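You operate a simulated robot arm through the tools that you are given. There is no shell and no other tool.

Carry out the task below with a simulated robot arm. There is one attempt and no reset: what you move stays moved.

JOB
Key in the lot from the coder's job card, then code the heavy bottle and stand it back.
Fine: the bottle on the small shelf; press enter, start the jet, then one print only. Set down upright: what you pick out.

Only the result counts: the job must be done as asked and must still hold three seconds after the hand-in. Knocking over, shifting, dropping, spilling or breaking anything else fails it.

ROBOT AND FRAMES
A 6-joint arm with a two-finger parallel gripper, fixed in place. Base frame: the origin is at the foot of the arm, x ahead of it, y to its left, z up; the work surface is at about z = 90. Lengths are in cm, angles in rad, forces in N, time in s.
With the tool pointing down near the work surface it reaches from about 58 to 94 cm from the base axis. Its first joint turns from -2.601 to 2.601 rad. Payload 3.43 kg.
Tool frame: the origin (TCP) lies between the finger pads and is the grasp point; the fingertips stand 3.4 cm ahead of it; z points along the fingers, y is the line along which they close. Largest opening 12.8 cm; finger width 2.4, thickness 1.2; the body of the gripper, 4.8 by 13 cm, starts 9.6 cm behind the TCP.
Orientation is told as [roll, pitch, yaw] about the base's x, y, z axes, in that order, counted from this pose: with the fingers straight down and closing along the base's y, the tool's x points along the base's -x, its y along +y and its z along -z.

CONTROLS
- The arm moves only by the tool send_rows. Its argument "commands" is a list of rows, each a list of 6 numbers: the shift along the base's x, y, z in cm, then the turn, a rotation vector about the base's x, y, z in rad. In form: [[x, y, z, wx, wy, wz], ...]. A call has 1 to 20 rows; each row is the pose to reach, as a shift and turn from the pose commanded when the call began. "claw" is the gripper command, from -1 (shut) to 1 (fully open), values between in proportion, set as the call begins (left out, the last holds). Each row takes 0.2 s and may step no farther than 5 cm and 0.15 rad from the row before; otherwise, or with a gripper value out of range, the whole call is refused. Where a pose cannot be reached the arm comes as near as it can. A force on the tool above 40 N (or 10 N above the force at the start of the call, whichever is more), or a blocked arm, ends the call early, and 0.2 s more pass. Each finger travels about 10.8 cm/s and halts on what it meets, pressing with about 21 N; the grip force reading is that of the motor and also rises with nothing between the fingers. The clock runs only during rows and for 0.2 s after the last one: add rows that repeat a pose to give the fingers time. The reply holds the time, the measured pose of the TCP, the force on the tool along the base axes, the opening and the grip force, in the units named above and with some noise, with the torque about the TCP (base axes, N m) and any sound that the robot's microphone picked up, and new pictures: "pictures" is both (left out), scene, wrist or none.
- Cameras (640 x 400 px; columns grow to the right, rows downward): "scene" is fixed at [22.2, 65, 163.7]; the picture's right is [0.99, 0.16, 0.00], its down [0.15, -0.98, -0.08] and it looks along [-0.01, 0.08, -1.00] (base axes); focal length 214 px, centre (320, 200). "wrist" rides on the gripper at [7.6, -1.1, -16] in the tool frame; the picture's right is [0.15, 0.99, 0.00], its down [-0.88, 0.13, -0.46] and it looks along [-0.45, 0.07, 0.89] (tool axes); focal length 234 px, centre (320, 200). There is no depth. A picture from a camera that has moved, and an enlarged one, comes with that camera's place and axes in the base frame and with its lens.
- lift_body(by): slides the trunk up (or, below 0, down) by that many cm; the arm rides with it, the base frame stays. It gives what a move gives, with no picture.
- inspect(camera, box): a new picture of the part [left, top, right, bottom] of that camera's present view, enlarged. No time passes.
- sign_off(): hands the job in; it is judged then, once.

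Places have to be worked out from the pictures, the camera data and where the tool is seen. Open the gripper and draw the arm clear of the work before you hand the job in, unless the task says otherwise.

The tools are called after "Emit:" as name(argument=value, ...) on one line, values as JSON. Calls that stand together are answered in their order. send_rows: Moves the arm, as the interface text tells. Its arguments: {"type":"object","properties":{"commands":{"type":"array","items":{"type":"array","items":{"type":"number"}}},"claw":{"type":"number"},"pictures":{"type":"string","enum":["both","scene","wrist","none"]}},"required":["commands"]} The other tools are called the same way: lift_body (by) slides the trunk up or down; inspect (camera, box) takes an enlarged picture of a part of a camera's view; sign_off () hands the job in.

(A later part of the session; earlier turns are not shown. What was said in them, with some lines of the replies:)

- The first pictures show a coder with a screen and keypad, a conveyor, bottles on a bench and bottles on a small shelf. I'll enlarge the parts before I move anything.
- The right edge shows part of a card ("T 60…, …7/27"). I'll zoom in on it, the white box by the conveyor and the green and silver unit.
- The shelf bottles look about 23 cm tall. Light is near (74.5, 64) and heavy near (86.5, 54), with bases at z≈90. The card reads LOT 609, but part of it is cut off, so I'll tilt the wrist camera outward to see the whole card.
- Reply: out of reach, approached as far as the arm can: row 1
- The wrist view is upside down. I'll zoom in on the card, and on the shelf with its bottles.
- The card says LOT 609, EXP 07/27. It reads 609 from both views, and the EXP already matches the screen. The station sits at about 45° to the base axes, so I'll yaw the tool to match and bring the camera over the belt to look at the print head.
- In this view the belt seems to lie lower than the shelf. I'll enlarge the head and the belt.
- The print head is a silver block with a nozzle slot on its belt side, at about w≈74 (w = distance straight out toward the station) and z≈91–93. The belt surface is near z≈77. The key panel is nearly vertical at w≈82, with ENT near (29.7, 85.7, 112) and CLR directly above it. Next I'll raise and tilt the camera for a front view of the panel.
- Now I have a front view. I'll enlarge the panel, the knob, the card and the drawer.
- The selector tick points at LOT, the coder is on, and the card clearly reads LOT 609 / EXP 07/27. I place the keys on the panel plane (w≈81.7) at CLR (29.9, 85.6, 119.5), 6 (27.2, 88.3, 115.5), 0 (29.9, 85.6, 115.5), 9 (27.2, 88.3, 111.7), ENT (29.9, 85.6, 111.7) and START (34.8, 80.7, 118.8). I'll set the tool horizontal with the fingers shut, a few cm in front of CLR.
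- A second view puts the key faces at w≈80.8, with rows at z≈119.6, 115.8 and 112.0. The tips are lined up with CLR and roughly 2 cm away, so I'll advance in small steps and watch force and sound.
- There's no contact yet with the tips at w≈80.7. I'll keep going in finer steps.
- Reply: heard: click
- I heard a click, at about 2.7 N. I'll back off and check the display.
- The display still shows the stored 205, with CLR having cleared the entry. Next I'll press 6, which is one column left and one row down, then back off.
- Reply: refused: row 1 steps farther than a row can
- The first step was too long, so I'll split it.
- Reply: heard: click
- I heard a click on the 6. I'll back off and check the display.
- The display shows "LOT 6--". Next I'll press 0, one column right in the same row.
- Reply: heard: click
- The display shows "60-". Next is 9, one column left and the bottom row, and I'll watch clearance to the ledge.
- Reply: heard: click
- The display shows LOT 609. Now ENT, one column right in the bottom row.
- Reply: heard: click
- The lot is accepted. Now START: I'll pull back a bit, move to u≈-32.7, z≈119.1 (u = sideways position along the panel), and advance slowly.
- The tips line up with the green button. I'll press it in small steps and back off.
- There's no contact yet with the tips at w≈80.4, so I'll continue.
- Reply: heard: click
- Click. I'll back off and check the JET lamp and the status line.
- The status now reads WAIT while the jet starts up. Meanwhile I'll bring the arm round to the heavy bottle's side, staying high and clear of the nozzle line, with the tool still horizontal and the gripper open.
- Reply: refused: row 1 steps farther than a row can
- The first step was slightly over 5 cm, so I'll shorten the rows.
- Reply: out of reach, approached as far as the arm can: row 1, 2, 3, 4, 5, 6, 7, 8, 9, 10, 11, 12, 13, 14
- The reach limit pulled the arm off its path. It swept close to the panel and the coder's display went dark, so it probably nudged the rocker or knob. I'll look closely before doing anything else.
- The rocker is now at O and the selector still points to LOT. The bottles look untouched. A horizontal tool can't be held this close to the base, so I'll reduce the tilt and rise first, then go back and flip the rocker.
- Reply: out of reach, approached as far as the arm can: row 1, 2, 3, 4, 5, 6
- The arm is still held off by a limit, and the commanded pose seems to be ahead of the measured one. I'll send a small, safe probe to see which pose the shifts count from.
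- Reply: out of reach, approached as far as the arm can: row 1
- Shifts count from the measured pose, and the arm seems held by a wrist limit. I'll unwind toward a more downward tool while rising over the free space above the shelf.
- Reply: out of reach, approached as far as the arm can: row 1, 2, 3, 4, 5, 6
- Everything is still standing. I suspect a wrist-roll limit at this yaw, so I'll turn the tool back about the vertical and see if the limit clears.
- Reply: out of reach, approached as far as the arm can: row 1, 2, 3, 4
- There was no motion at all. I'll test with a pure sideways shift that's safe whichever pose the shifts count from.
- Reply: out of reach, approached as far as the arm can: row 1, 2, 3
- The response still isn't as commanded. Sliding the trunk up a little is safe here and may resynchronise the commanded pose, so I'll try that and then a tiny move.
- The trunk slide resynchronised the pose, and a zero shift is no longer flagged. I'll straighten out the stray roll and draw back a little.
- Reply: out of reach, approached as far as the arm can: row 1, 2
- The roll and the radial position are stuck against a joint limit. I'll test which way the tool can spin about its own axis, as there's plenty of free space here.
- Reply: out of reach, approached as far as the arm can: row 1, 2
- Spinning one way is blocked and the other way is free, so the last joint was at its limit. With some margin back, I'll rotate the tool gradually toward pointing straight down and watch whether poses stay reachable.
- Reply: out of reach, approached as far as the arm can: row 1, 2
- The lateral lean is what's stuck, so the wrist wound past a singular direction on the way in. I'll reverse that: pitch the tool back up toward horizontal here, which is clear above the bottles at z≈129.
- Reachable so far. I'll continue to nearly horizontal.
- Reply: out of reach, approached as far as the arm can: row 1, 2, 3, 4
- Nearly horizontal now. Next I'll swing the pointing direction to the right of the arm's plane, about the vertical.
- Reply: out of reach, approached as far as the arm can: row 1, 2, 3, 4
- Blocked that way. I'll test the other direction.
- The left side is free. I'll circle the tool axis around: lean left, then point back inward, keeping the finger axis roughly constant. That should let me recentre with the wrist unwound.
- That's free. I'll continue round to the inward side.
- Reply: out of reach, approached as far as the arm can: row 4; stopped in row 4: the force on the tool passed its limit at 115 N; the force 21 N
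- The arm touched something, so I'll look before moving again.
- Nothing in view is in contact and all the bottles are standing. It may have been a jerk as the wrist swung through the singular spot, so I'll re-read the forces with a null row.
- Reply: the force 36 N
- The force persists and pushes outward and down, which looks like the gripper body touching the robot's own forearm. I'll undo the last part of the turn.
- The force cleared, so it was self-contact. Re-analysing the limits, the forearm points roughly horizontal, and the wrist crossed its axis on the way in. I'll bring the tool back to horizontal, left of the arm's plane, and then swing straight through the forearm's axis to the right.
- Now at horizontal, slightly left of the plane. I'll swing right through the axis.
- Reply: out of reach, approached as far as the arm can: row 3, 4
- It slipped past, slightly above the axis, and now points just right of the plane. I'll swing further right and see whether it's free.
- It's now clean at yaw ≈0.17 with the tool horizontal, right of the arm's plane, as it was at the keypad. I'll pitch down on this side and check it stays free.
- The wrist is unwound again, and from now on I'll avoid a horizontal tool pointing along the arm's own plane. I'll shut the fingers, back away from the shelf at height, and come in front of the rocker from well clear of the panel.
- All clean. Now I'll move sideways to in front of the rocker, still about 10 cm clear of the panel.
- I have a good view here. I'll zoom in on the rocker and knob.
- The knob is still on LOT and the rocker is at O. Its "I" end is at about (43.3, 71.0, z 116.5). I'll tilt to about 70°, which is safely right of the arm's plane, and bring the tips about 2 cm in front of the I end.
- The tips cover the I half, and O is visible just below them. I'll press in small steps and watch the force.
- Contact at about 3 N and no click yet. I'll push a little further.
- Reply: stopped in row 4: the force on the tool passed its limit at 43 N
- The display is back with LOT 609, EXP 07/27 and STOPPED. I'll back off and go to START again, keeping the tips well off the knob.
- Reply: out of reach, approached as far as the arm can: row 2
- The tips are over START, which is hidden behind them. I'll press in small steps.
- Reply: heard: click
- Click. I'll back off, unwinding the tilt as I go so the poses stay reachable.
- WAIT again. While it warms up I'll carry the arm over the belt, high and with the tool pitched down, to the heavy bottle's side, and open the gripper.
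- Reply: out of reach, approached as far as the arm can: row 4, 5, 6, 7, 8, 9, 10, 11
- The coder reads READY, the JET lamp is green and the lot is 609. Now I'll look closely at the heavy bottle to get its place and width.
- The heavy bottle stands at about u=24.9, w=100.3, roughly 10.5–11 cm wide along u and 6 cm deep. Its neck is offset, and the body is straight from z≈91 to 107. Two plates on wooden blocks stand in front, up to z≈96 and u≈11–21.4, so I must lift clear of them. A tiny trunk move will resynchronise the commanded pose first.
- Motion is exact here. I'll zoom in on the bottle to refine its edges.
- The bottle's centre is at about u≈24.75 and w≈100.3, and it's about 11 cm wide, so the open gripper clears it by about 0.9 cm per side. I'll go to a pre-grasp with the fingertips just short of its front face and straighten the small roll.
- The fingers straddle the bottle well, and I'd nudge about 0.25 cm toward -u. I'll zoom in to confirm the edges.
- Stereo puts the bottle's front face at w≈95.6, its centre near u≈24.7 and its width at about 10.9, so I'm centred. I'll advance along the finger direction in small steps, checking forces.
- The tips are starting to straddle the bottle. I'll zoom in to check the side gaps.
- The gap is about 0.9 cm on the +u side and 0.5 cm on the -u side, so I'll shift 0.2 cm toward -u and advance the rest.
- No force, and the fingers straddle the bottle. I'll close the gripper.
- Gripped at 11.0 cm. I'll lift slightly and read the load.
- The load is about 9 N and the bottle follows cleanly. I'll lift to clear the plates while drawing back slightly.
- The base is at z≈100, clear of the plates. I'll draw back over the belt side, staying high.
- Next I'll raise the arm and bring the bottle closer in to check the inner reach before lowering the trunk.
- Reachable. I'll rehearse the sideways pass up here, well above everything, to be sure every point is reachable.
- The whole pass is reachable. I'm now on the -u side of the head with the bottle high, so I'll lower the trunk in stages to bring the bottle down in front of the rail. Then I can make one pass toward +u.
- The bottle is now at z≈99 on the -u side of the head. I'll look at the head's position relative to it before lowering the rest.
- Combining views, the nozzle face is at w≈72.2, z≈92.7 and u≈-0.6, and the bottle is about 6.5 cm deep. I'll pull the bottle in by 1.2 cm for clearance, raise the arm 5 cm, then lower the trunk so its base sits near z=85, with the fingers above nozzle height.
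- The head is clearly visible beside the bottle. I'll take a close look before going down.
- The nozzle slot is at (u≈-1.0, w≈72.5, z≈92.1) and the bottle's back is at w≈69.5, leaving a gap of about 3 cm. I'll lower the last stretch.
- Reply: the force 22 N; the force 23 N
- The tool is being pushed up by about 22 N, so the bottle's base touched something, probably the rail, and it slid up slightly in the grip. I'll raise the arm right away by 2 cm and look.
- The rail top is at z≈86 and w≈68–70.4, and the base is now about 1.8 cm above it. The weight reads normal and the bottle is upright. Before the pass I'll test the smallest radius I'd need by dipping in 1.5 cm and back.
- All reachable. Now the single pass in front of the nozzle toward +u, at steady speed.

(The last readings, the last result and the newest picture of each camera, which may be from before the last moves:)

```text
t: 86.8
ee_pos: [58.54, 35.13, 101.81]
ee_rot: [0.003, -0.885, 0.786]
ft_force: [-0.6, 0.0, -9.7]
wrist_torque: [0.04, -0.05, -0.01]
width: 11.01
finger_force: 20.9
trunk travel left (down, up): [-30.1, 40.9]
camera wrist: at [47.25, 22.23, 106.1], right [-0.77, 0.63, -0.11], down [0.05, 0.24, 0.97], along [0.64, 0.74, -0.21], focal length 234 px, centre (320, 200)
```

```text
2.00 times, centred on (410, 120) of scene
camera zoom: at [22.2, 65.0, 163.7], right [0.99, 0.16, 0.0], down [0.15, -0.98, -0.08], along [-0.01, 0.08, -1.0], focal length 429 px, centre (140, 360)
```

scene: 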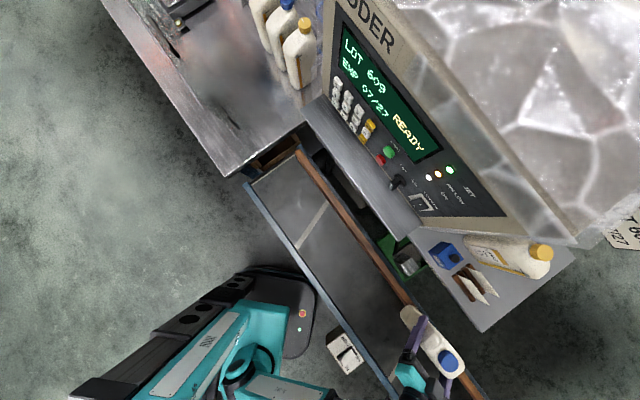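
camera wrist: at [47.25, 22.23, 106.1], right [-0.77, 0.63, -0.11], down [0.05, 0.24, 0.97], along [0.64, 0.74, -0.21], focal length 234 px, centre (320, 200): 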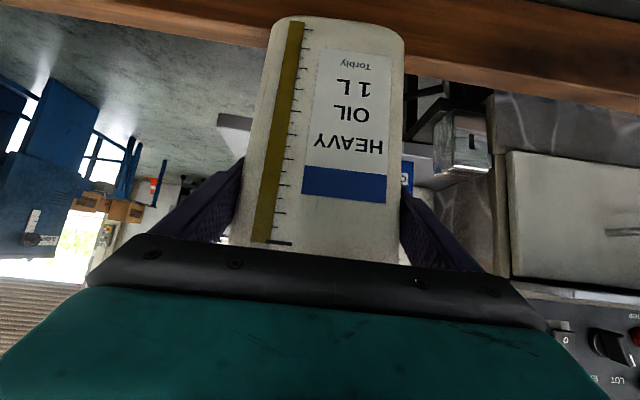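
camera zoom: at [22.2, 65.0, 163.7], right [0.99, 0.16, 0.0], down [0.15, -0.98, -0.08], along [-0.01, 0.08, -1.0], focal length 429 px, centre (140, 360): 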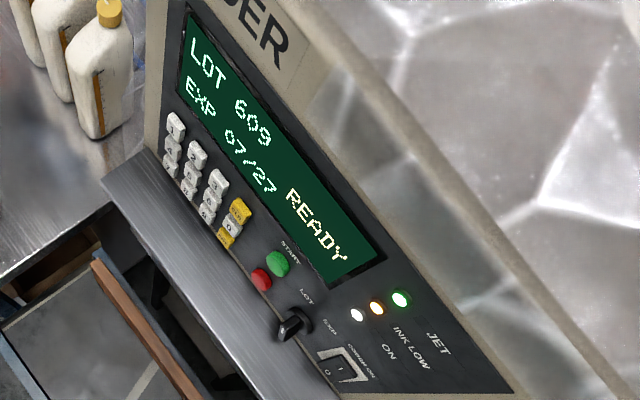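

No sound was reported and the coder still shows READY, so I can't tell whether it printed. I'll raise the bottle well clear of the nozzle and turn it about the vertical so the scene camera can see its back.

Emit:
lift_body(by=22)

Emit:
send_rows(commands=[[0, 0, 0, 0, 0, 0.14], [0, 0, 0, 0, 0, 0.28], [0, 0, 0, 0, 0, 0.42], [0, 0, 0, 0, 0, 0.42]])

Emit:
inspect(camera="scene", box=[390, 240, 570, 400])

```text
t: 89.2
ee_pos: [58.58, 35.19, 123.77]
ee_rot: [0.002, -0.884, 0.784]
ft_force: [0.1, -0.9, -9.8]
wrist_torque: [0.02, 0.0, -0.02]
width: 11.04
finger_force: 21.6
trunk travel left (down, up): [-52.1, 18.9]
```

```text
t: 90.2
ee_pos: [58.53, 35.33, 123.77]
ee_rot: [0.002, -0.885, 1.206]
ft_force: [0.2, -0.6, -9.4]
wrist_torque: [-0.03, -0.01, 0.02]
width: 11.01
finger_force: 21.0
trunk travel left (down, up): [-52.1, 18.9]
camera wrist: at [53.51, 18.73, 128.07], right [-0.96, 0.27, -0.11], down [-0.05, 0.24, 0.97], along [0.28, 0.93, -0.21], focal length 234 px, centre (320, 200)
```

scene: 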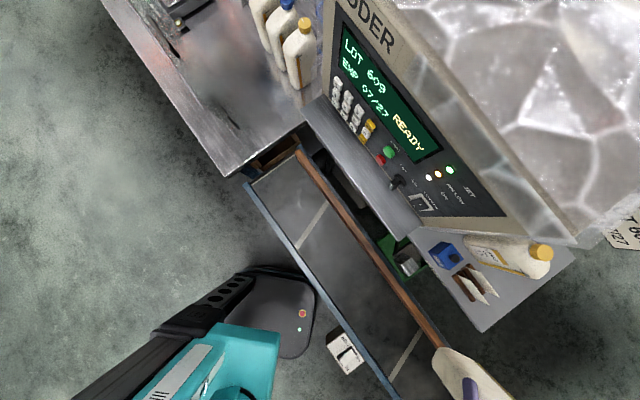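
wrist: 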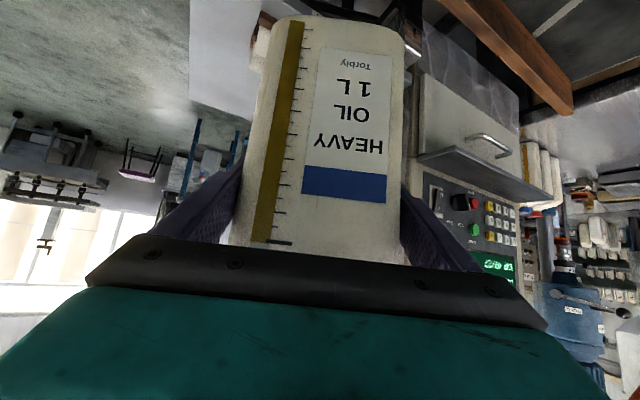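

```text
2.50 times, centred on (480, 320) of scene
camera zoom: at [22.2, 65.0, 163.7], right [0.99, 0.16, 0.0], down [0.15, -0.98, -0.08], along [-0.01, 0.08, -1.0], focal length 536 px, centre (-80, -100)
```

zoom: 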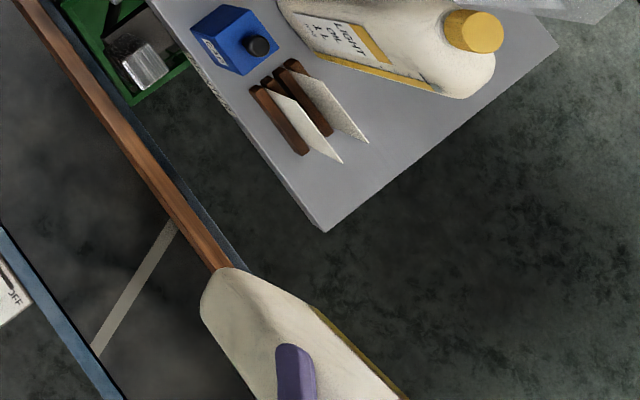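

The bottle is partly out of frame. I'll move it toward the camera, still at height, with its base near z=110 and well above the nozzle.

Emit:
send_rows(commands=[[-2.8, 2.8, 0.5, 0, 0, 0], [-5.6, 5.6, 1, 0, 0, 0.08], [-8.4, 8.4, 1, 0, 0, 0.16], [-11.2, 11.2, 1, 0, 0, 0.24], [-13, 13, 1, 0, 0, 0.34], [-13, 13, 1, 0, 0, 0.34]])

Emit:
inspect(camera="scene", box=[360, 240, 500, 360])

```text
t: 91.5
ee_pos: [45.46, 48.3, 124.8]
ee_rot: [0.001, -0.885, 1.545]
ft_force: [0.7, -0.6, -8.7]
wrist_torque: [0.01, 0.02, -0.01]
width: 11.01
finger_force: 20.8
trunk travel left (down, up): [-52.1, 18.9]
camera wrist: at [46.2, 31.04, 129.12], right [-0.99, -0.07, -0.11], down [-0.12, 0.21, 0.97], along [-0.04, 0.98, -0.21], focal length 234 px, centre (320, 200)
```

scene: 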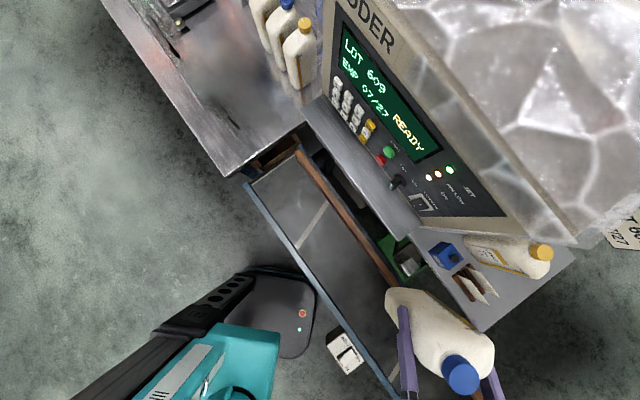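
wrist: 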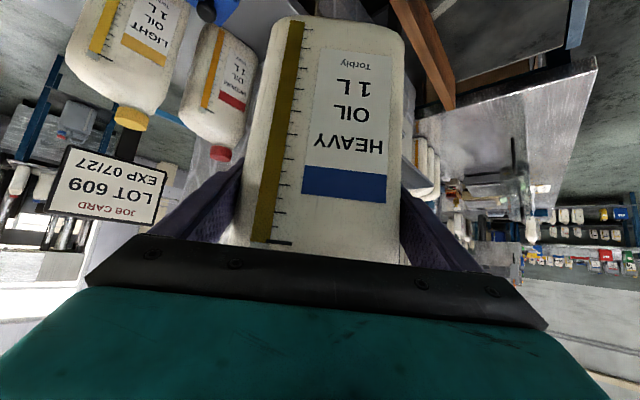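

```text
3.33 times, centred on (430, 300) of scene
camera zoom: at [22.2, 65.0, 163.7], right [0.99, 0.16, 0.0], down [0.15, -0.98, -0.08], along [-0.01, 0.08, -1.0], focal length 715 px, centre (-47, -133)
```

zoom: 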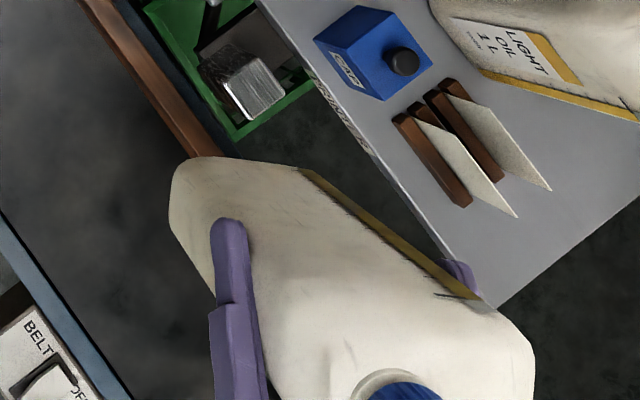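

The back face is now visible. I'll zoom further to look for a printed code.

Emit:
inspect(camera="scene", box=[380, 280, 450, 340])

Emit:
inspect(camera="scene", box=[425, 290, 500, 360])

```text
6.67 times, centred on (415, 310) of scene
camera zoom: at [22.2, 65.0, 163.7], right [0.99, 0.16, 0.0], down [0.15, -0.98, -0.08], along [-0.01, 0.08, -1.0], focal length 1430 px, centre (-313, -533)
```

zoom: 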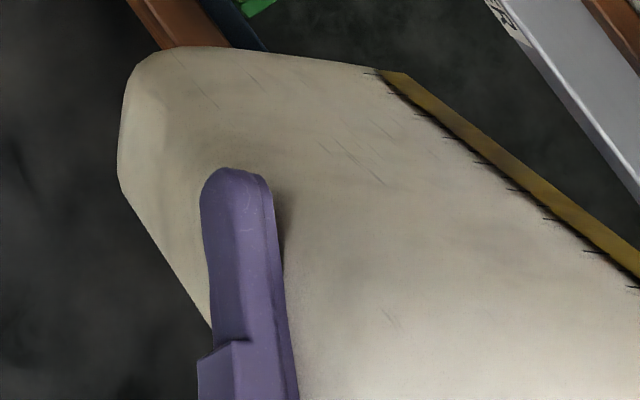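

```text
5.71 times, centred on (462, 325) of scene
camera zoom: at [22.2, 65.0, 163.7], right [0.99, 0.16, 0.0], down [0.15, -0.98, -0.08], along [-0.01, 0.08, -1.0], focal length 1226 px, centre (-494, -514)
```

zoom: 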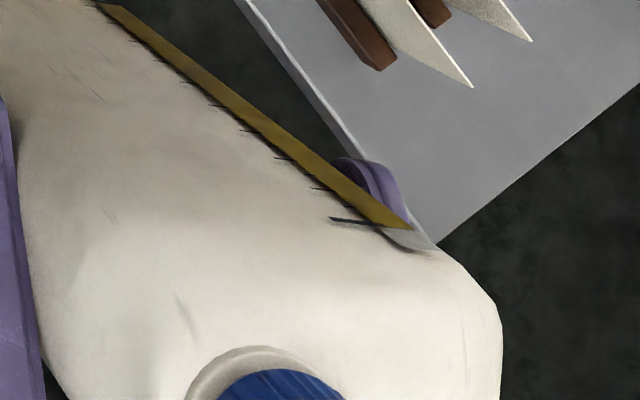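

The back face is clean, so that pass didn't print. Rechecking with all views, the nozzle face is at w≈73.5 and z≈91, so the gap was almost 4 cm, too far for a jet. I'll set up one closer pass at about 1.2 cm, turning the bottle square again and returning to the -u side at height.

Emit:
send_rows(commands=[[-1.3, 1.3, 0, 0, 0, -0.13], [-2.6, 2.6, 0, 0, 0, -0.26], [-4, 4, 0, 0, 0, -0.39], [-5.4, 5.4, 0, 0, 0, -0.52], [-7, 7, 0, 0, 0, -0.65], [-9.2, 9.2, 0, 0, 0, -0.76], [-8.3, 10.1, 0, 0, 0, -0.76], [-7.4, 10.95, 0, 0, 0, -0.76], [-7.4, 10.95, 0, 0, 0, -0.76]])

```text
t: 93.5
ee_pos: [38.11, 59.13, 124.87]
ee_rot: [0.003, -0.885, 0.784]
ft_force: [0.1, -0.4, -10.1]
wrist_torque: [0.02, 0.02, -0.04]
width: 11.02
finger_force: 21.5
trunk travel left (down, up): [-52.1, 18.9]
camera wrist: at [26.81, 46.22, 129.11], right [-0.76, 0.63, -0.11], down [0.05, 0.24, 0.97], along [0.64, 0.74, -0.21], focal length 234 px, centre (320, 200)
```

scene: 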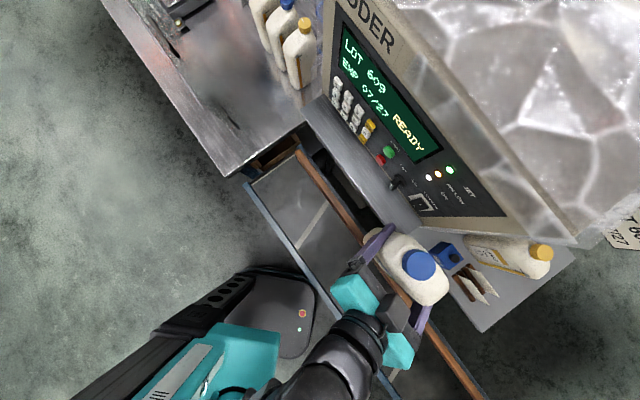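
wrist: 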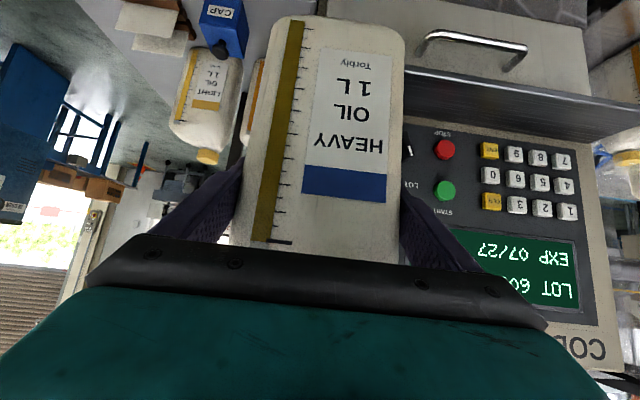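

Square again. For the descent past the ledge I'll pull in slightly, then lower the trunk to bring the base about 1 cm above the rail.

Emit:
send_rows(commands=[[-0.9, -0.9, 0, 0, 0, 0], [-0.9, -0.9, 0, 0, 0, 0]], pictures="none")

Emit:
lift_body(by=-23.7)

Emit:
send_rows(commands=[[0, 0, 0, 0, 0, 0]])

Emit:
inspect(camera="scene", box=[330, 215, 440, 305])

```text
t: 94.2
ee_pos: [37.22, 58.34, 124.82]
ee_rot: [0.001, -0.885, 0.786]
ft_force: [-1.3, -0.1, -9.1]
wrist_torque: [0.0, 0.02, -0.03]
width: 11.01
finger_force: 21.1
trunk travel left (down, up): [-52.1, 18.9]
```

```text
t: 96.6
ee_pos: [37.25, 58.32, 101.12]
ee_rot: [0.002, -0.884, 0.784]
ft_force: [-0.9, -0.5, -9.7]
wrist_torque: [0.0, 0.0, -0.04]
width: 11.02
finger_force: 21.3
trunk travel left (down, up): [-28.4, 42.6]
```

```text
t: 97.0
ee_pos: [37.27, 58.36, 101.13]
ee_rot: [0.002, -0.886, 0.783]
ft_force: [-0.1, 0.1, -9.3]
wrist_torque: [-0.01, 0.0, -0.03]
width: 11.01
finger_force: 21.4
trunk travel left (down, up): [-28.4, 42.6]
camera wrist: at [25.9, 45.28, 105.4], right [-0.77, 0.63, -0.11], down [0.05, 0.24, 0.97], along [0.64, 0.74, -0.21], focal length 234 px, centre (320, 200)
```

scene: 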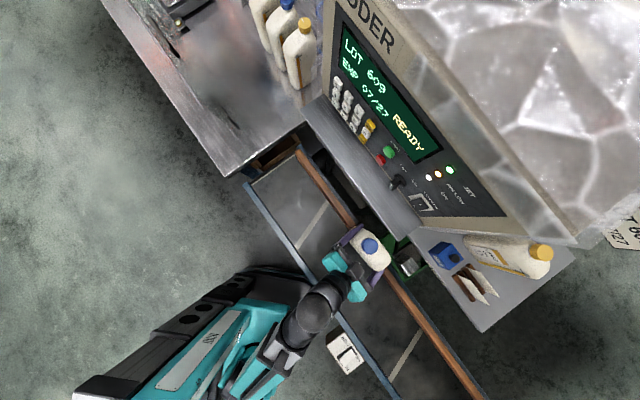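
wrist: 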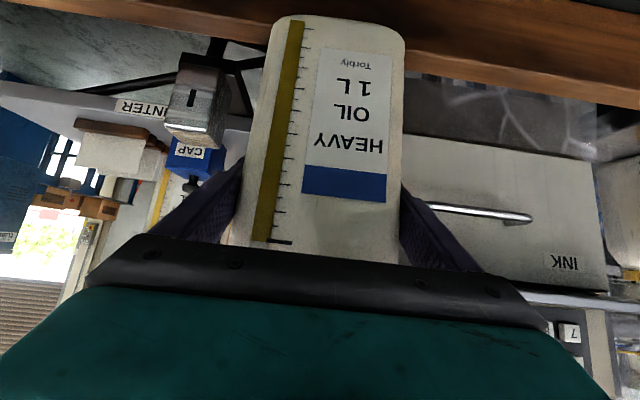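

```text
4.44 times, centred on (385, 260) of scene
camera zoom: at [22.2, 65.0, 163.7], right [0.99, 0.16, 0.0], down [0.15, -0.98, -0.08], along [-0.01, 0.08, -1.0], focal length 953 px, centre (31, -67)
```

zoom: 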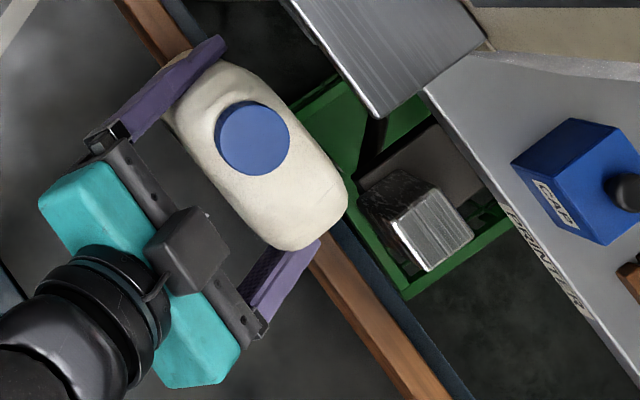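

The plan view confirms about 3 cm of gap now. I'll move in to w≈69.0, for a gap of about 1.3 cm, and make one slower pass.

Emit:
send_rows(commands=[[0.5, 0.5, 0, 0, 0, 0], [1, 1, 0, 0, 0, 0], [1, 1, 0, 0, 0, 0]], pictures="none")

Emit:
send_rows(commands=[[1.05, -1.05, 0, 0, 0, 0], [2.1, -2.1, 0, 0, 0, 0], [3.15, -3.15, 0, 0, 0, 0], [4.2, -4.2, 0, 0, 0, 0], [5.25, -5.25, 0, 0, 0, 0], [6.3, -6.3, 0, 0, 0, 0], [7.35, -7.35, 0, 0, 0, 0], [8.4, -8.4, 0, 0, 0, 0], [9.45, -9.45, 0, 0, 0, 0], [10.5, -10.5, 0, 0, 0, 0], [11.55, -11.55, 0, 0, 0, 0], [12.6, -12.6, 0, 0, 0, 0], [13.65, -13.65, 0, 0, 0, 0], [14.7, -14.7, 0, 0, 0, 0], [15.75, -15.75, 0, 0, 0, 0], [16.8, -16.8, 0, 0, 0, 0], [17.85, -17.85, 0, 0, 0, 0], [18.9, -18.9, 0, 0, 0, 0], [19.95, -19.95, 0, 0, 0, 0], [21, -21, 0, 0, 0, 0]])

Emit:
inspect(camera="scene", box=[325, 20, 495, 220])

```text
t: 97.8
ee_pos: [38.28, 59.17, 101.12]
ee_rot: [0.0, -0.884, 0.786]
ft_force: [-0.4, -0.3, -10.2]
wrist_torque: [-0.01, -0.05, 0.02]
width: 11.04
finger_force: 21.2
trunk travel left (down, up): [-28.4, 42.6]
```

```text
t: 102.0
ee_pos: [59.13, 38.29, 101.04]
ee_rot: [0.003, -0.886, 0.785]
ft_force: [0.4, -0.9, -9.6]
wrist_torque: [0.0, -0.01, -0.05]
width: 11.0
finger_force: 20.7
trunk travel left (down, up): [-28.4, 42.6]
camera wrist: at [47.91, 25.26, 105.42], right [-0.77, 0.63, -0.11], down [0.05, 0.24, 0.97], along [0.64, 0.74, -0.21], focal length 234 px, centre (320, 200)
```

scene: 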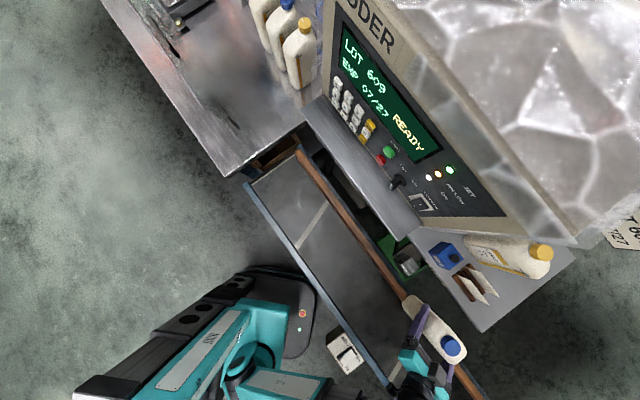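
wrist: 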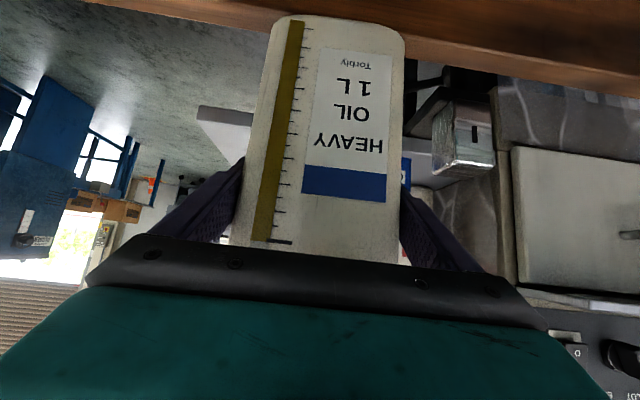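

```text
2.00 times, centred on (410, 120) of scene
camera zoom: at [22.2, 65.0, 163.7], right [0.99, 0.16, 0.0], down [0.15, -0.98, -0.08], along [-0.01, 0.08, -1.0], focal length 429 px, centre (140, 360)
```

zoom: 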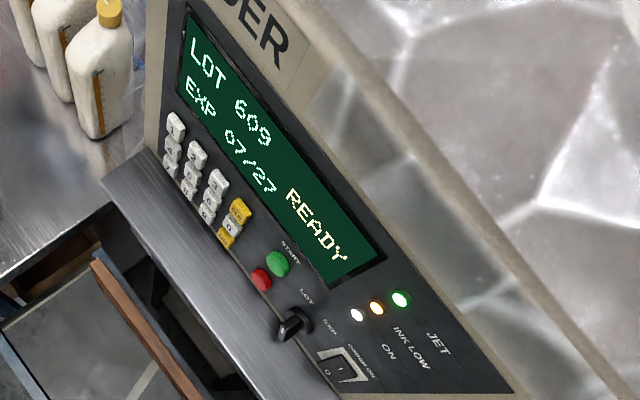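

No sound again. I'll raise it and turn the bottle to check its back once more.

Emit:
lift_body(by=23)

Emit:
send_rows(commands=[[-1.5, -1.5, 0, 0, 0, 0.1], [-2, -2, 0, 0, 0, 0.24], [-4.8, 0.8, 0.5, 0, 0, 0.38], [-7.6, 3.6, 1, 0, 0, 0.5], [-10.4, 6.4, 1, 0, 0, 0.62], [-13.6, 10, 1, 0, 0, 0.76], [-13.6, 10, 1, 0, 0, 0.76]], pictures="scene")

Emit:
inspect(camera="scene", box=[380, 280, 450, 340])

Emit:
inspect(camera="scene", box=[360, 240, 500, 360])

```text
t: 104.5
ee_pos: [59.15, 38.35, 124.07]
ee_rot: [0.001, -0.884, 0.783]
ft_force: [0.0, -0.2, -9.2]
wrist_torque: [0.0, -0.03, -0.01]
width: 11.01
finger_force: 21.2
trunk travel left (down, up): [-51.4, 19.6]
```

```text
t: 106.0
ee_pos: [45.64, 48.37, 125.05]
ee_rot: [0.0, -0.884, 1.545]
ft_force: [1.2, -0.3, -8.7]
wrist_torque: [-0.03, -0.01, 0.0]
width: 11.01
finger_force: 21.1
trunk travel left (down, up): [-51.4, 19.6]
```

scene: 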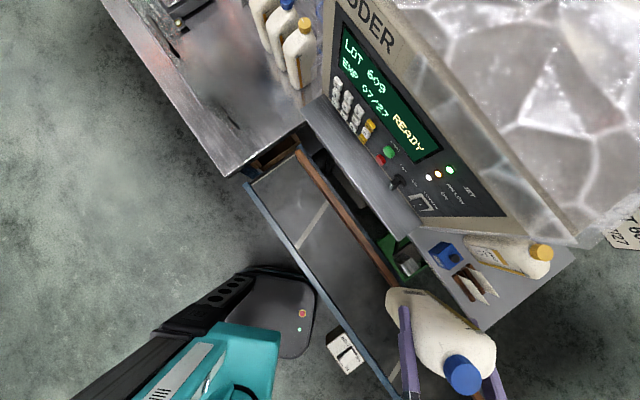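

```text
6.67 times, centred on (415, 310) of scene
camera zoom: at [22.2, 65.0, 163.7], right [0.99, 0.16, 0.0], down [0.15, -0.98, -0.08], along [-0.01, 0.08, -1.0], focal length 1430 px, centre (-313, -533)
```

zoom: 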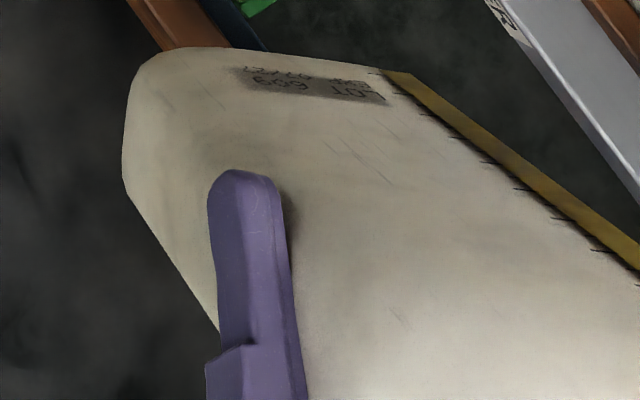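

```text
3.33 times, centred on (430, 300) of scene
camera zoom: at [22.2, 65.0, 163.7], right [0.99, 0.16, 0.0], down [0.15, -0.98, -0.08], along [-0.01, 0.08, -1.0], focal length 715 px, centre (-47, -133)
```

zoom: 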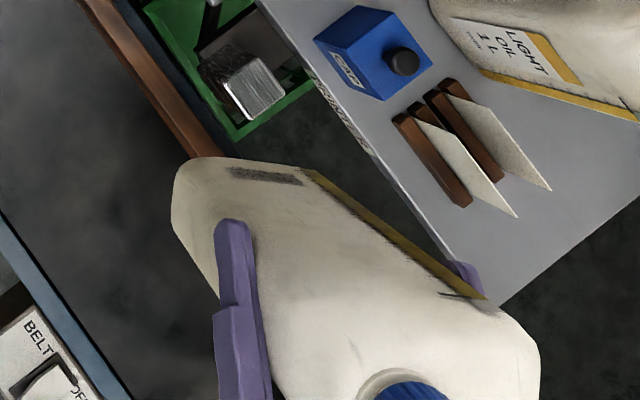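

It printed. I'll zoom in to read the code.

Emit:
inspect(camera="scene", box=[395, 280, 430, 305])

```text
16.00 times, centred on (412, 292) of scene
camera zoom: at [22.2, 65.0, 163.7], right [0.99, 0.16, 0.0], down [0.15, -0.98, -0.08], along [-0.01, 0.08, -1.0], focal length 3432 px, centre (-1160, -1280)
```

zoom: 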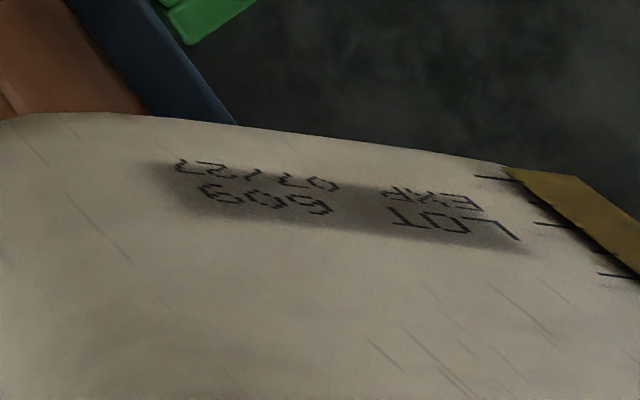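

The code reads LOT 609 / EXP 07/27, printed once on the plain back. Now I'll take the bottle back at height, away from the nozzle, squaring it up again as I move to the +u side.

Emit:
send_rows(commands=[[2.8, -2.4, 0, 0, 0, -0.13], [5.6, -4.8, 0, 0, 0, -0.26], [8.4, -7.2, 0, 0, 0, -0.39], [11.2, -9.6, 0, 0, 0, -0.52], [14, -12, 0, 0, 0, -0.64], [16.5, -14.5, 0, 0, 0, -0.76], [16.5, -14.5, 0, 0, 0, -0.76]], pictures="none")

Emit:
lift_body(by=18.1)

Emit:
send_rows(commands=[[0, 0, 0, 0, 0, 0]], pictures="both")

```text
t: 107.7
ee_pos: [62.07, 33.68, 125.08]
ee_rot: [0.006, -0.884, 0.782]
ft_force: [0.2, -0.1, -9.5]
wrist_torque: [0.01, -0.01, -0.01]
width: 11.01
finger_force: 21.3
trunk travel left (down, up): [-51.4, 19.6]
```

```text
t: 109.7
ee_pos: [61.96, 33.77, 143.13]
ee_rot: [0.002, -0.885, 0.783]
ft_force: [1.0, -0.3, -9.8]
wrist_torque: [-0.03, -0.01, -0.04]
width: 10.98
finger_force: 20.8
trunk travel left (down, up): [-69.5, 1.5]
```

```text
t: 110.1
ee_pos: [62.12, 33.84, 143.14]
ee_rot: [0.001, -0.886, 0.782]
ft_force: [0.1, 0.3, -9.6]
wrist_torque: [-0.02, 0.0, 0.02]
width: 11.01
finger_force: 20.7
trunk travel left (down, up): [-69.5, 1.5]
camera wrist: at [50.8, 20.75, 147.48], right [-0.77, 0.63, -0.11], down [0.05, 0.24, 0.97], along [0.64, 0.74, -0.21], focal length 234 px, centre (320, 200)
```

scene: 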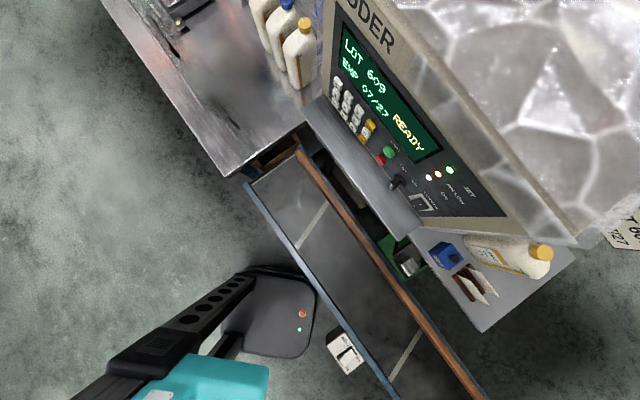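
wrist: 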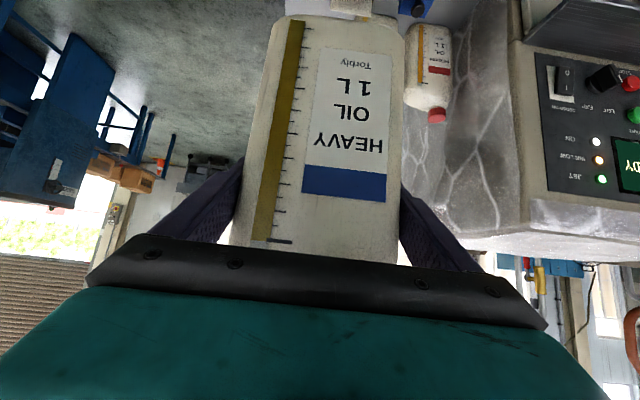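

The trunk is back at its grasp-time height. I'll lower the arm and go out over the shelf, above the plates.

Emit:
send_rows(commands=[[0.8, 0.7, -4.5, 0, 0, 0], [1.6, 1.4, -9, 0, 0, 0], [2.6, 2.3, -13.5, 0, 0, 0], [3.7, 3.2, -18, 0, 0, 0], [7.2, 5.6, -20, 0, 0, 0], [10.7, 8.1, -22, 0, 0, 0], [14.2, 10.6, -23.5, 0, 0, 0], [17.7, 13.1, -25, 0, 0, 0], [20.7, 15.3, -26, 0, 0, 0], [23.6, 17.4, -27, 0, 0, 0], [23.6, 17.4, -27, 0, 0, 0]])

```text
t: 112.5
ee_pos: [85.66, 51.08, 116.08]
ee_rot: [0.002, -0.885, 0.785]
ft_force: [-0.6, -0.4, -9.6]
wrist_torque: [-0.01, 0.02, 0.02]
width: 11.02
finger_force: 21.1
trunk travel left (down, up): [-69.5, 1.5]
camera wrist: at [74.39, 38.16, 120.49], right [-0.77, 0.63, -0.11], down [0.05, 0.24, 0.97], along [0.64, 0.74, -0.21], focal length 234 px, centre (320, 200)
```

scene: 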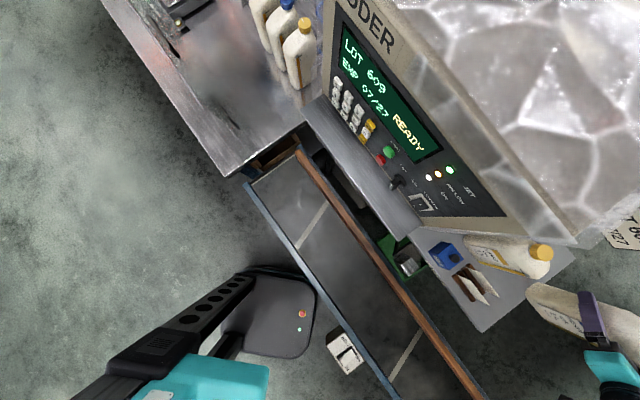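
wrist: 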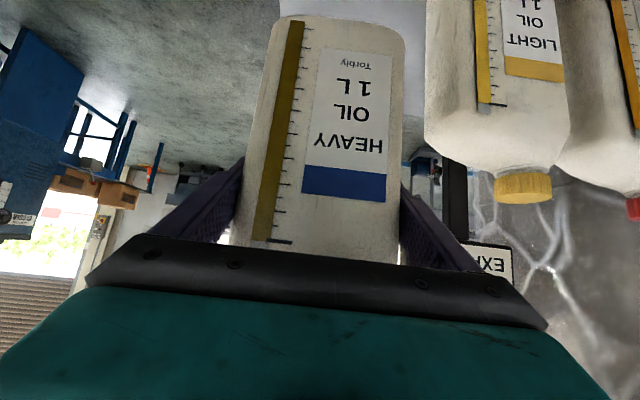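

Now I'll move to the original spot and descend, slowing before the expected contact at TCP z≈103.5.

Emit:
send_rows(commands=[[0.8, 0.75, -1, 0, 0, 0], [1.65, 1.5, -2.5, 0, 0, 0], [1.65, 1.5, -5, 0, 0, 0], [1.65, 1.5, -7.5, 0, 0, 0], [1.65, 1.5, -9.5, 0, 0, 0], [1.65, 1.5, -10.8, 0, 0, 0], [1.65, 1.5, -10.8, 0, 0, 0]], pictures="both")

```text
t: 114.1
ee_pos: [87.45, 52.65, 105.26]
ee_rot: [0.0, -0.886, 0.784]
ft_force: [0.3, -0.1, -8.7]
wrist_torque: [0.0, 0.03, 0.02]
width: 11.02
finger_force: 20.8
trunk travel left (down, up): [-69.5, 1.5]
camera wrist: at [76.11, 39.68, 109.63], right [-0.77, 0.63, -0.11], down [0.05, 0.24, 0.97], along [0.64, 0.74, -0.21], focal length 234 px, centre (320, 200)
```

scene: 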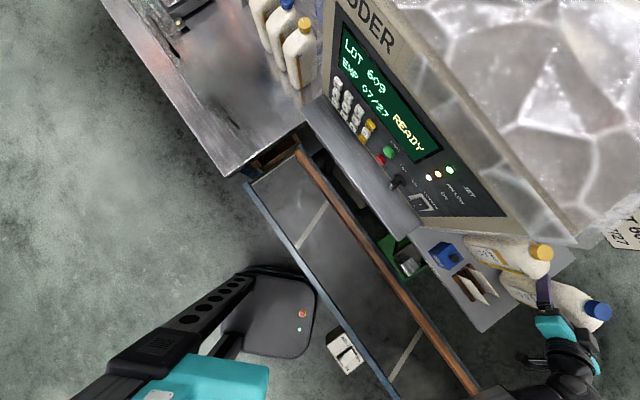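
wrist: 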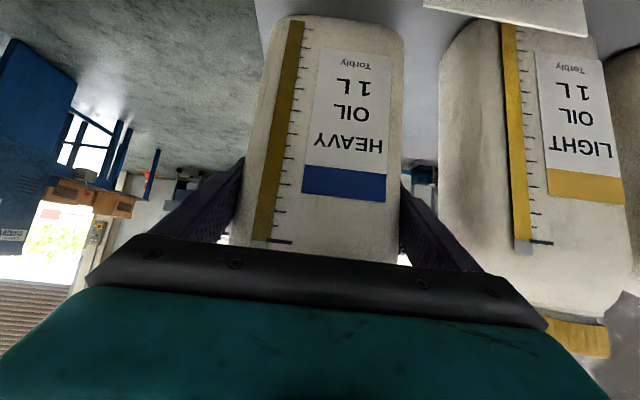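

Positioned. I'll lower in small steps until the load goes to the shelf.

Emit:
send_rows(commands=[[0, 0, -0.3, 0, 0, 0], [0, 0, -0.6, 0, 0, 0], [0, 0, -0.9, 0, 0, 0], [0, 0, -1.2, 0, 0, 0], [0, 0, -1.2, 0, 0, 0]], pictures="none")

```text
t: 115.3
ee_pos: [87.4, 52.56, 104.09]
ee_rot: [0.002, -0.885, 0.784]
ft_force: [-0.2, 1.2, -9.3]
wrist_torque: [0.03, -0.02, -0.01]
width: 11.03
finger_force: 20.9
trunk travel left (down, up): [-69.5, 1.5]
```

Emit:
send_rows(commands=[[0, 0, -0.2, 0, 0, 0], [0, 0, -0.35, 0, 0, 0], [0, 0, -0.5, 0, 0, 0], [0, 0, -0.5, 0, 0, 0]], pictures="none")

```text
t: 116.3
ee_pos: [87.3, 52.7, 103.65]
ee_rot: [0.002, -0.887, 0.785]
ft_force: [-0.5, -0.9, -9.2]
wrist_torque: [-0.01, -0.04, -0.03]
width: 11.02
finger_force: 20.7
trunk travel left (down, up): [-69.5, 1.5]
```

The shelf isn't taking the load yet at z=103.65. I'll continue in finer steps.

Emit:
send_rows(commands=[[0, 0, -0.15, 0, 0, 0], [0, 0, -0.3, 0, 0, 0], [0, 0, -0.3, 0, 0, 0]], pictures="none")

```text
t: 117.1
ee_pos: [87.36, 52.64, 103.58]
ee_rot: [0.002, -0.888, 0.783]
ft_force: [0.6, 0.2, 2.5]
wrist_torque: [-0.15, 0.06, 0.03]
width: 11.02
finger_force: 21.3
trunk travel left (down, up): [-69.5, 1.5]
```

The shelf is carrying the bottle now. I'll open the gripper and check that it stands.

Emit:
send_rows(commands=[[0, 0, 0, 0, 0, 0], [0, 0, 0, 0, 0, 0], [0, 0, 0, 0, 0, 0]], claw=1, pictures="both")

Emit:
inspect(camera="wrist", box=[225, 130, 415, 250])

```text
t: 117.9
ee_pos: [87.25, 52.62, 103.59]
ee_rot: [0.002, -0.886, 0.783]
ft_force: [0.4, -0.3, -0.1]
wrist_torque: [0.01, 0.01, 0.0]
width: 12.81
finger_force: 0.1
trunk travel left (down, up): [-69.5, 1.5]
camera wrist: at [75.98, 39.6, 107.71], right [-0.77, 0.63, -0.11], down [0.05, 0.24, 0.97], along [0.64, 0.74, -0.21], focal length 234 px, centre (320, 200)
```

scene: 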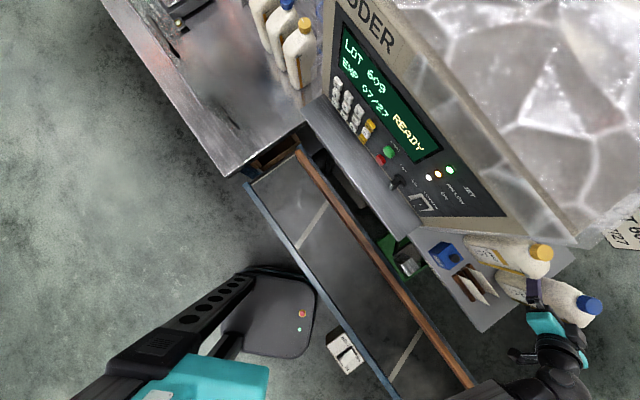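
wrist: 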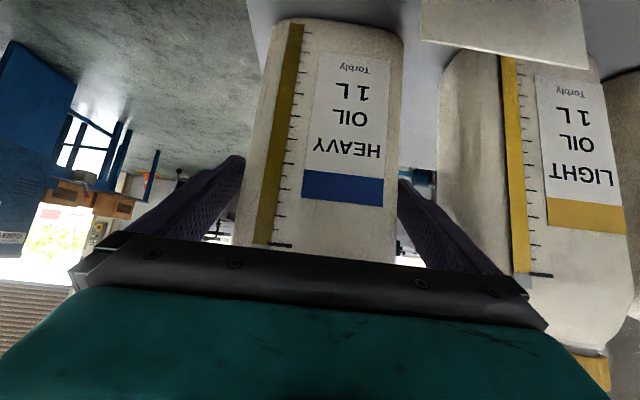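

```text
3.33 times, centred on (320, 190) of wrist
camera zoom: at [75.98, 39.6, 107.71], right [-0.77, 0.63, -0.11], down [0.05, 0.24, 0.97], along [0.64, 0.74, -0.21], focal length 781 px, centre (320, 233)
```

zoom: 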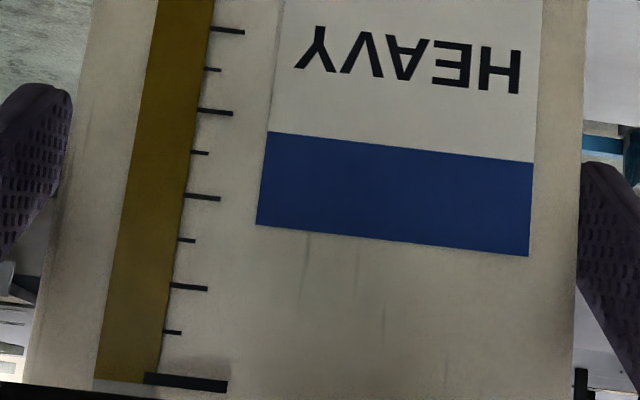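

The bottle stands free and centred between the open fingers. I'll withdraw along the finger direction.

Emit:
send_rows(commands=[[-0.8, -0.8, 0.92, 0, 0, 0], [-1.6, -1.6, 1.85, 0, 0, 0], [-2.6, -2.6, 3, 0, 0, 0], [-3.8, -3.8, 4.4, 0, 0, 0], [-5.2, -5.2, 6, 0, 0, 0], [-7, -7, 8, 0, 0, 0], [-9, -9, 10, 0, 0, 0]])

```text
t: 119.5
ee_pos: [78.16, 43.61, 113.42]
ee_rot: [0.001, -0.886, 0.785]
ft_force: [0.4, 0.4, -0.3]
wrist_torque: [0.0, -0.02, -0.01]
width: 12.8
finger_force: 0.1
trunk travel left (down, up): [-69.5, 1.5]
camera wrist: at [66.86, 30.58, 117.71], right [-0.76, 0.63, -0.11], down [0.05, 0.24, 0.97], along [0.64, 0.74, -0.21], focal length 234 px, centre (320, 200)
```

scene: 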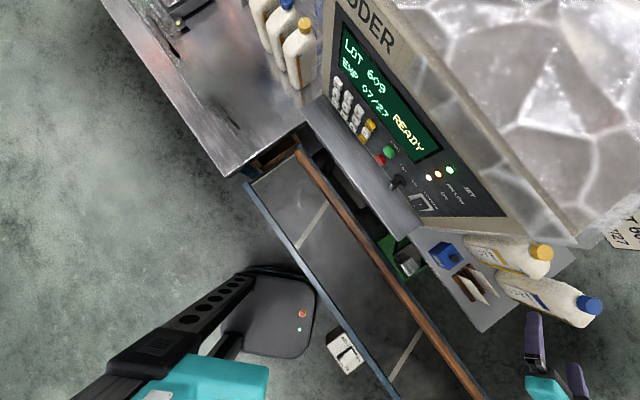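
wrist: 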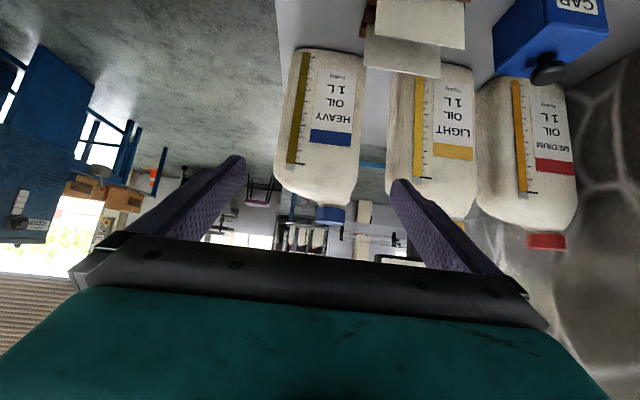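

The heavy bottle stands upright in its original place, and its neighbours and the plates are untouched. I'll draw the arm further clear.

Emit:
send_rows(commands=[[-3, -1.8, 2.5, 0, 0, 0], [-6, -3.6, 5, 0, 0, 0], [-9, -5.2, 8, 0, 0, 0], [-12, -6.5, 11, 0, 0, 0], [-12, -6.5, 11, 0, 0, 0]])

Emit:
inspect(camera="scene", box=[380, 210, 620, 360])

Emit:
inspect(camera="scene", box=[325, 20, 495, 220])

```text
t: 120.7
ee_pos: [66.37, 37.07, 124.44]
ee_rot: [0.001, -0.886, 0.783]
ft_force: [0.4, -0.5, -0.7]
wrist_torque: [-0.03, -0.03, -0.02]
width: 12.81
finger_force: 0.1
trunk travel left (down, up): [-69.5, 1.5]
camera wrist: at [54.96, 24.02, 128.67], right [-0.77, 0.63, -0.11], down [0.05, 0.24, 0.97], along [0.64, 0.74, -0.21], focal length 234 px, centre (320, 200)
```

scene: 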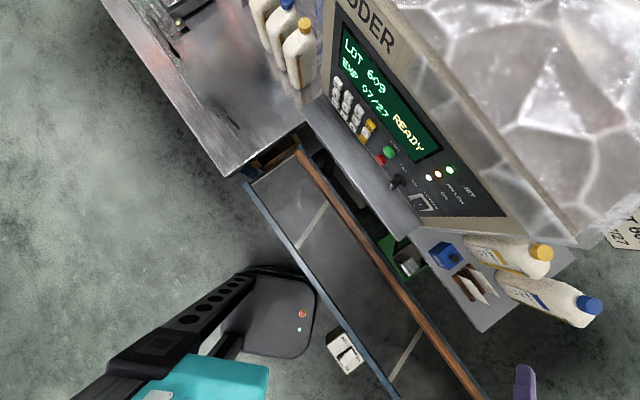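
wrist: 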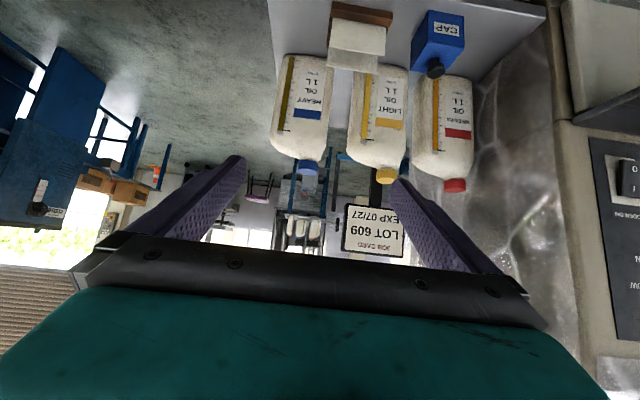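

```text
2.67 times, centred on (500, 285) of scene
camera zoom: at [22.2, 65.0, 163.7], right [0.99, 0.16, 0.0], down [0.15, -0.98, -0.08], along [-0.01, 0.08, -1.0], focal length 572 px, centre (-160, -27)
```

zoom: 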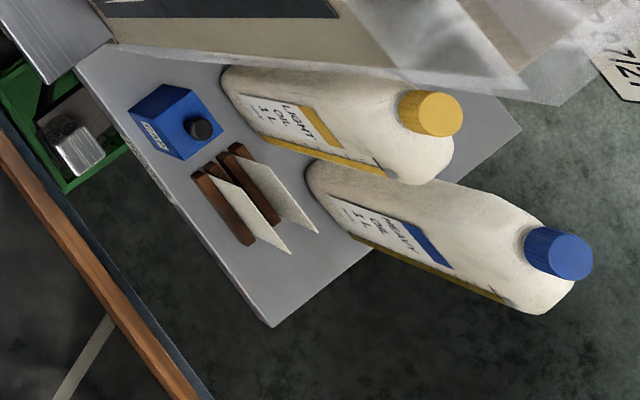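

```text
2.00 times, centred on (410, 120) of scene
camera zoom: at [22.2, 65.0, 163.7], right [0.99, 0.16, 0.0], down [0.15, -0.98, -0.08], along [-0.01, 0.08, -1.0], focal length 429 px, centre (140, 360)
```

zoom: 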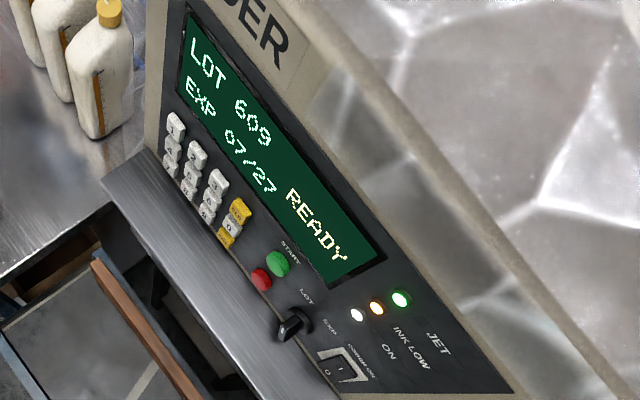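

The heavy bottle is coded once with LOT 609 / EXP 07/27 and stands upright in its place. The coder shows LOT 609 READY, the gripper is open, the arm is clear and nothing else has moved, so I'm handing in.

Emit:
sign_off()

```text
The job is handed in.
```

The heavy bottle from the small shelf is coded and standing upright back in its place. The code on its back reads LOT 609 / EXP 07/27, printed once.

- **Coder:** I keyed in 609 from the job card and pressed ENT. It shows LOT 609, EXP 07/27 and READY, and I left the jet running.
- **Power switch knocked off:** while I was moving away after the first START, the arm strayed and flipped the coder's power rocker to off. I switched it back on; the lot was still 609. I then pressed START again and waited for READY.
- **Self-contact:** while I was freeing the wrist, the gripper pressed against the robot's own forearm and the force peaked at 115 N. It cleared when I backed off, and I saw no damage.
- **Rail contact:** the bottle's base touched the conveyor rail once, and the bottle slid up about 1 cm in the grip.
- **Print:** the first pass was about 4 cm from the nozzle and left no mark, which I checked before trying again. The second, closer pass made the one print.

The other bottles, the plates and the CAP box look unmoved in the last pictures. The INK LOW lamp was lit from the start and still is.
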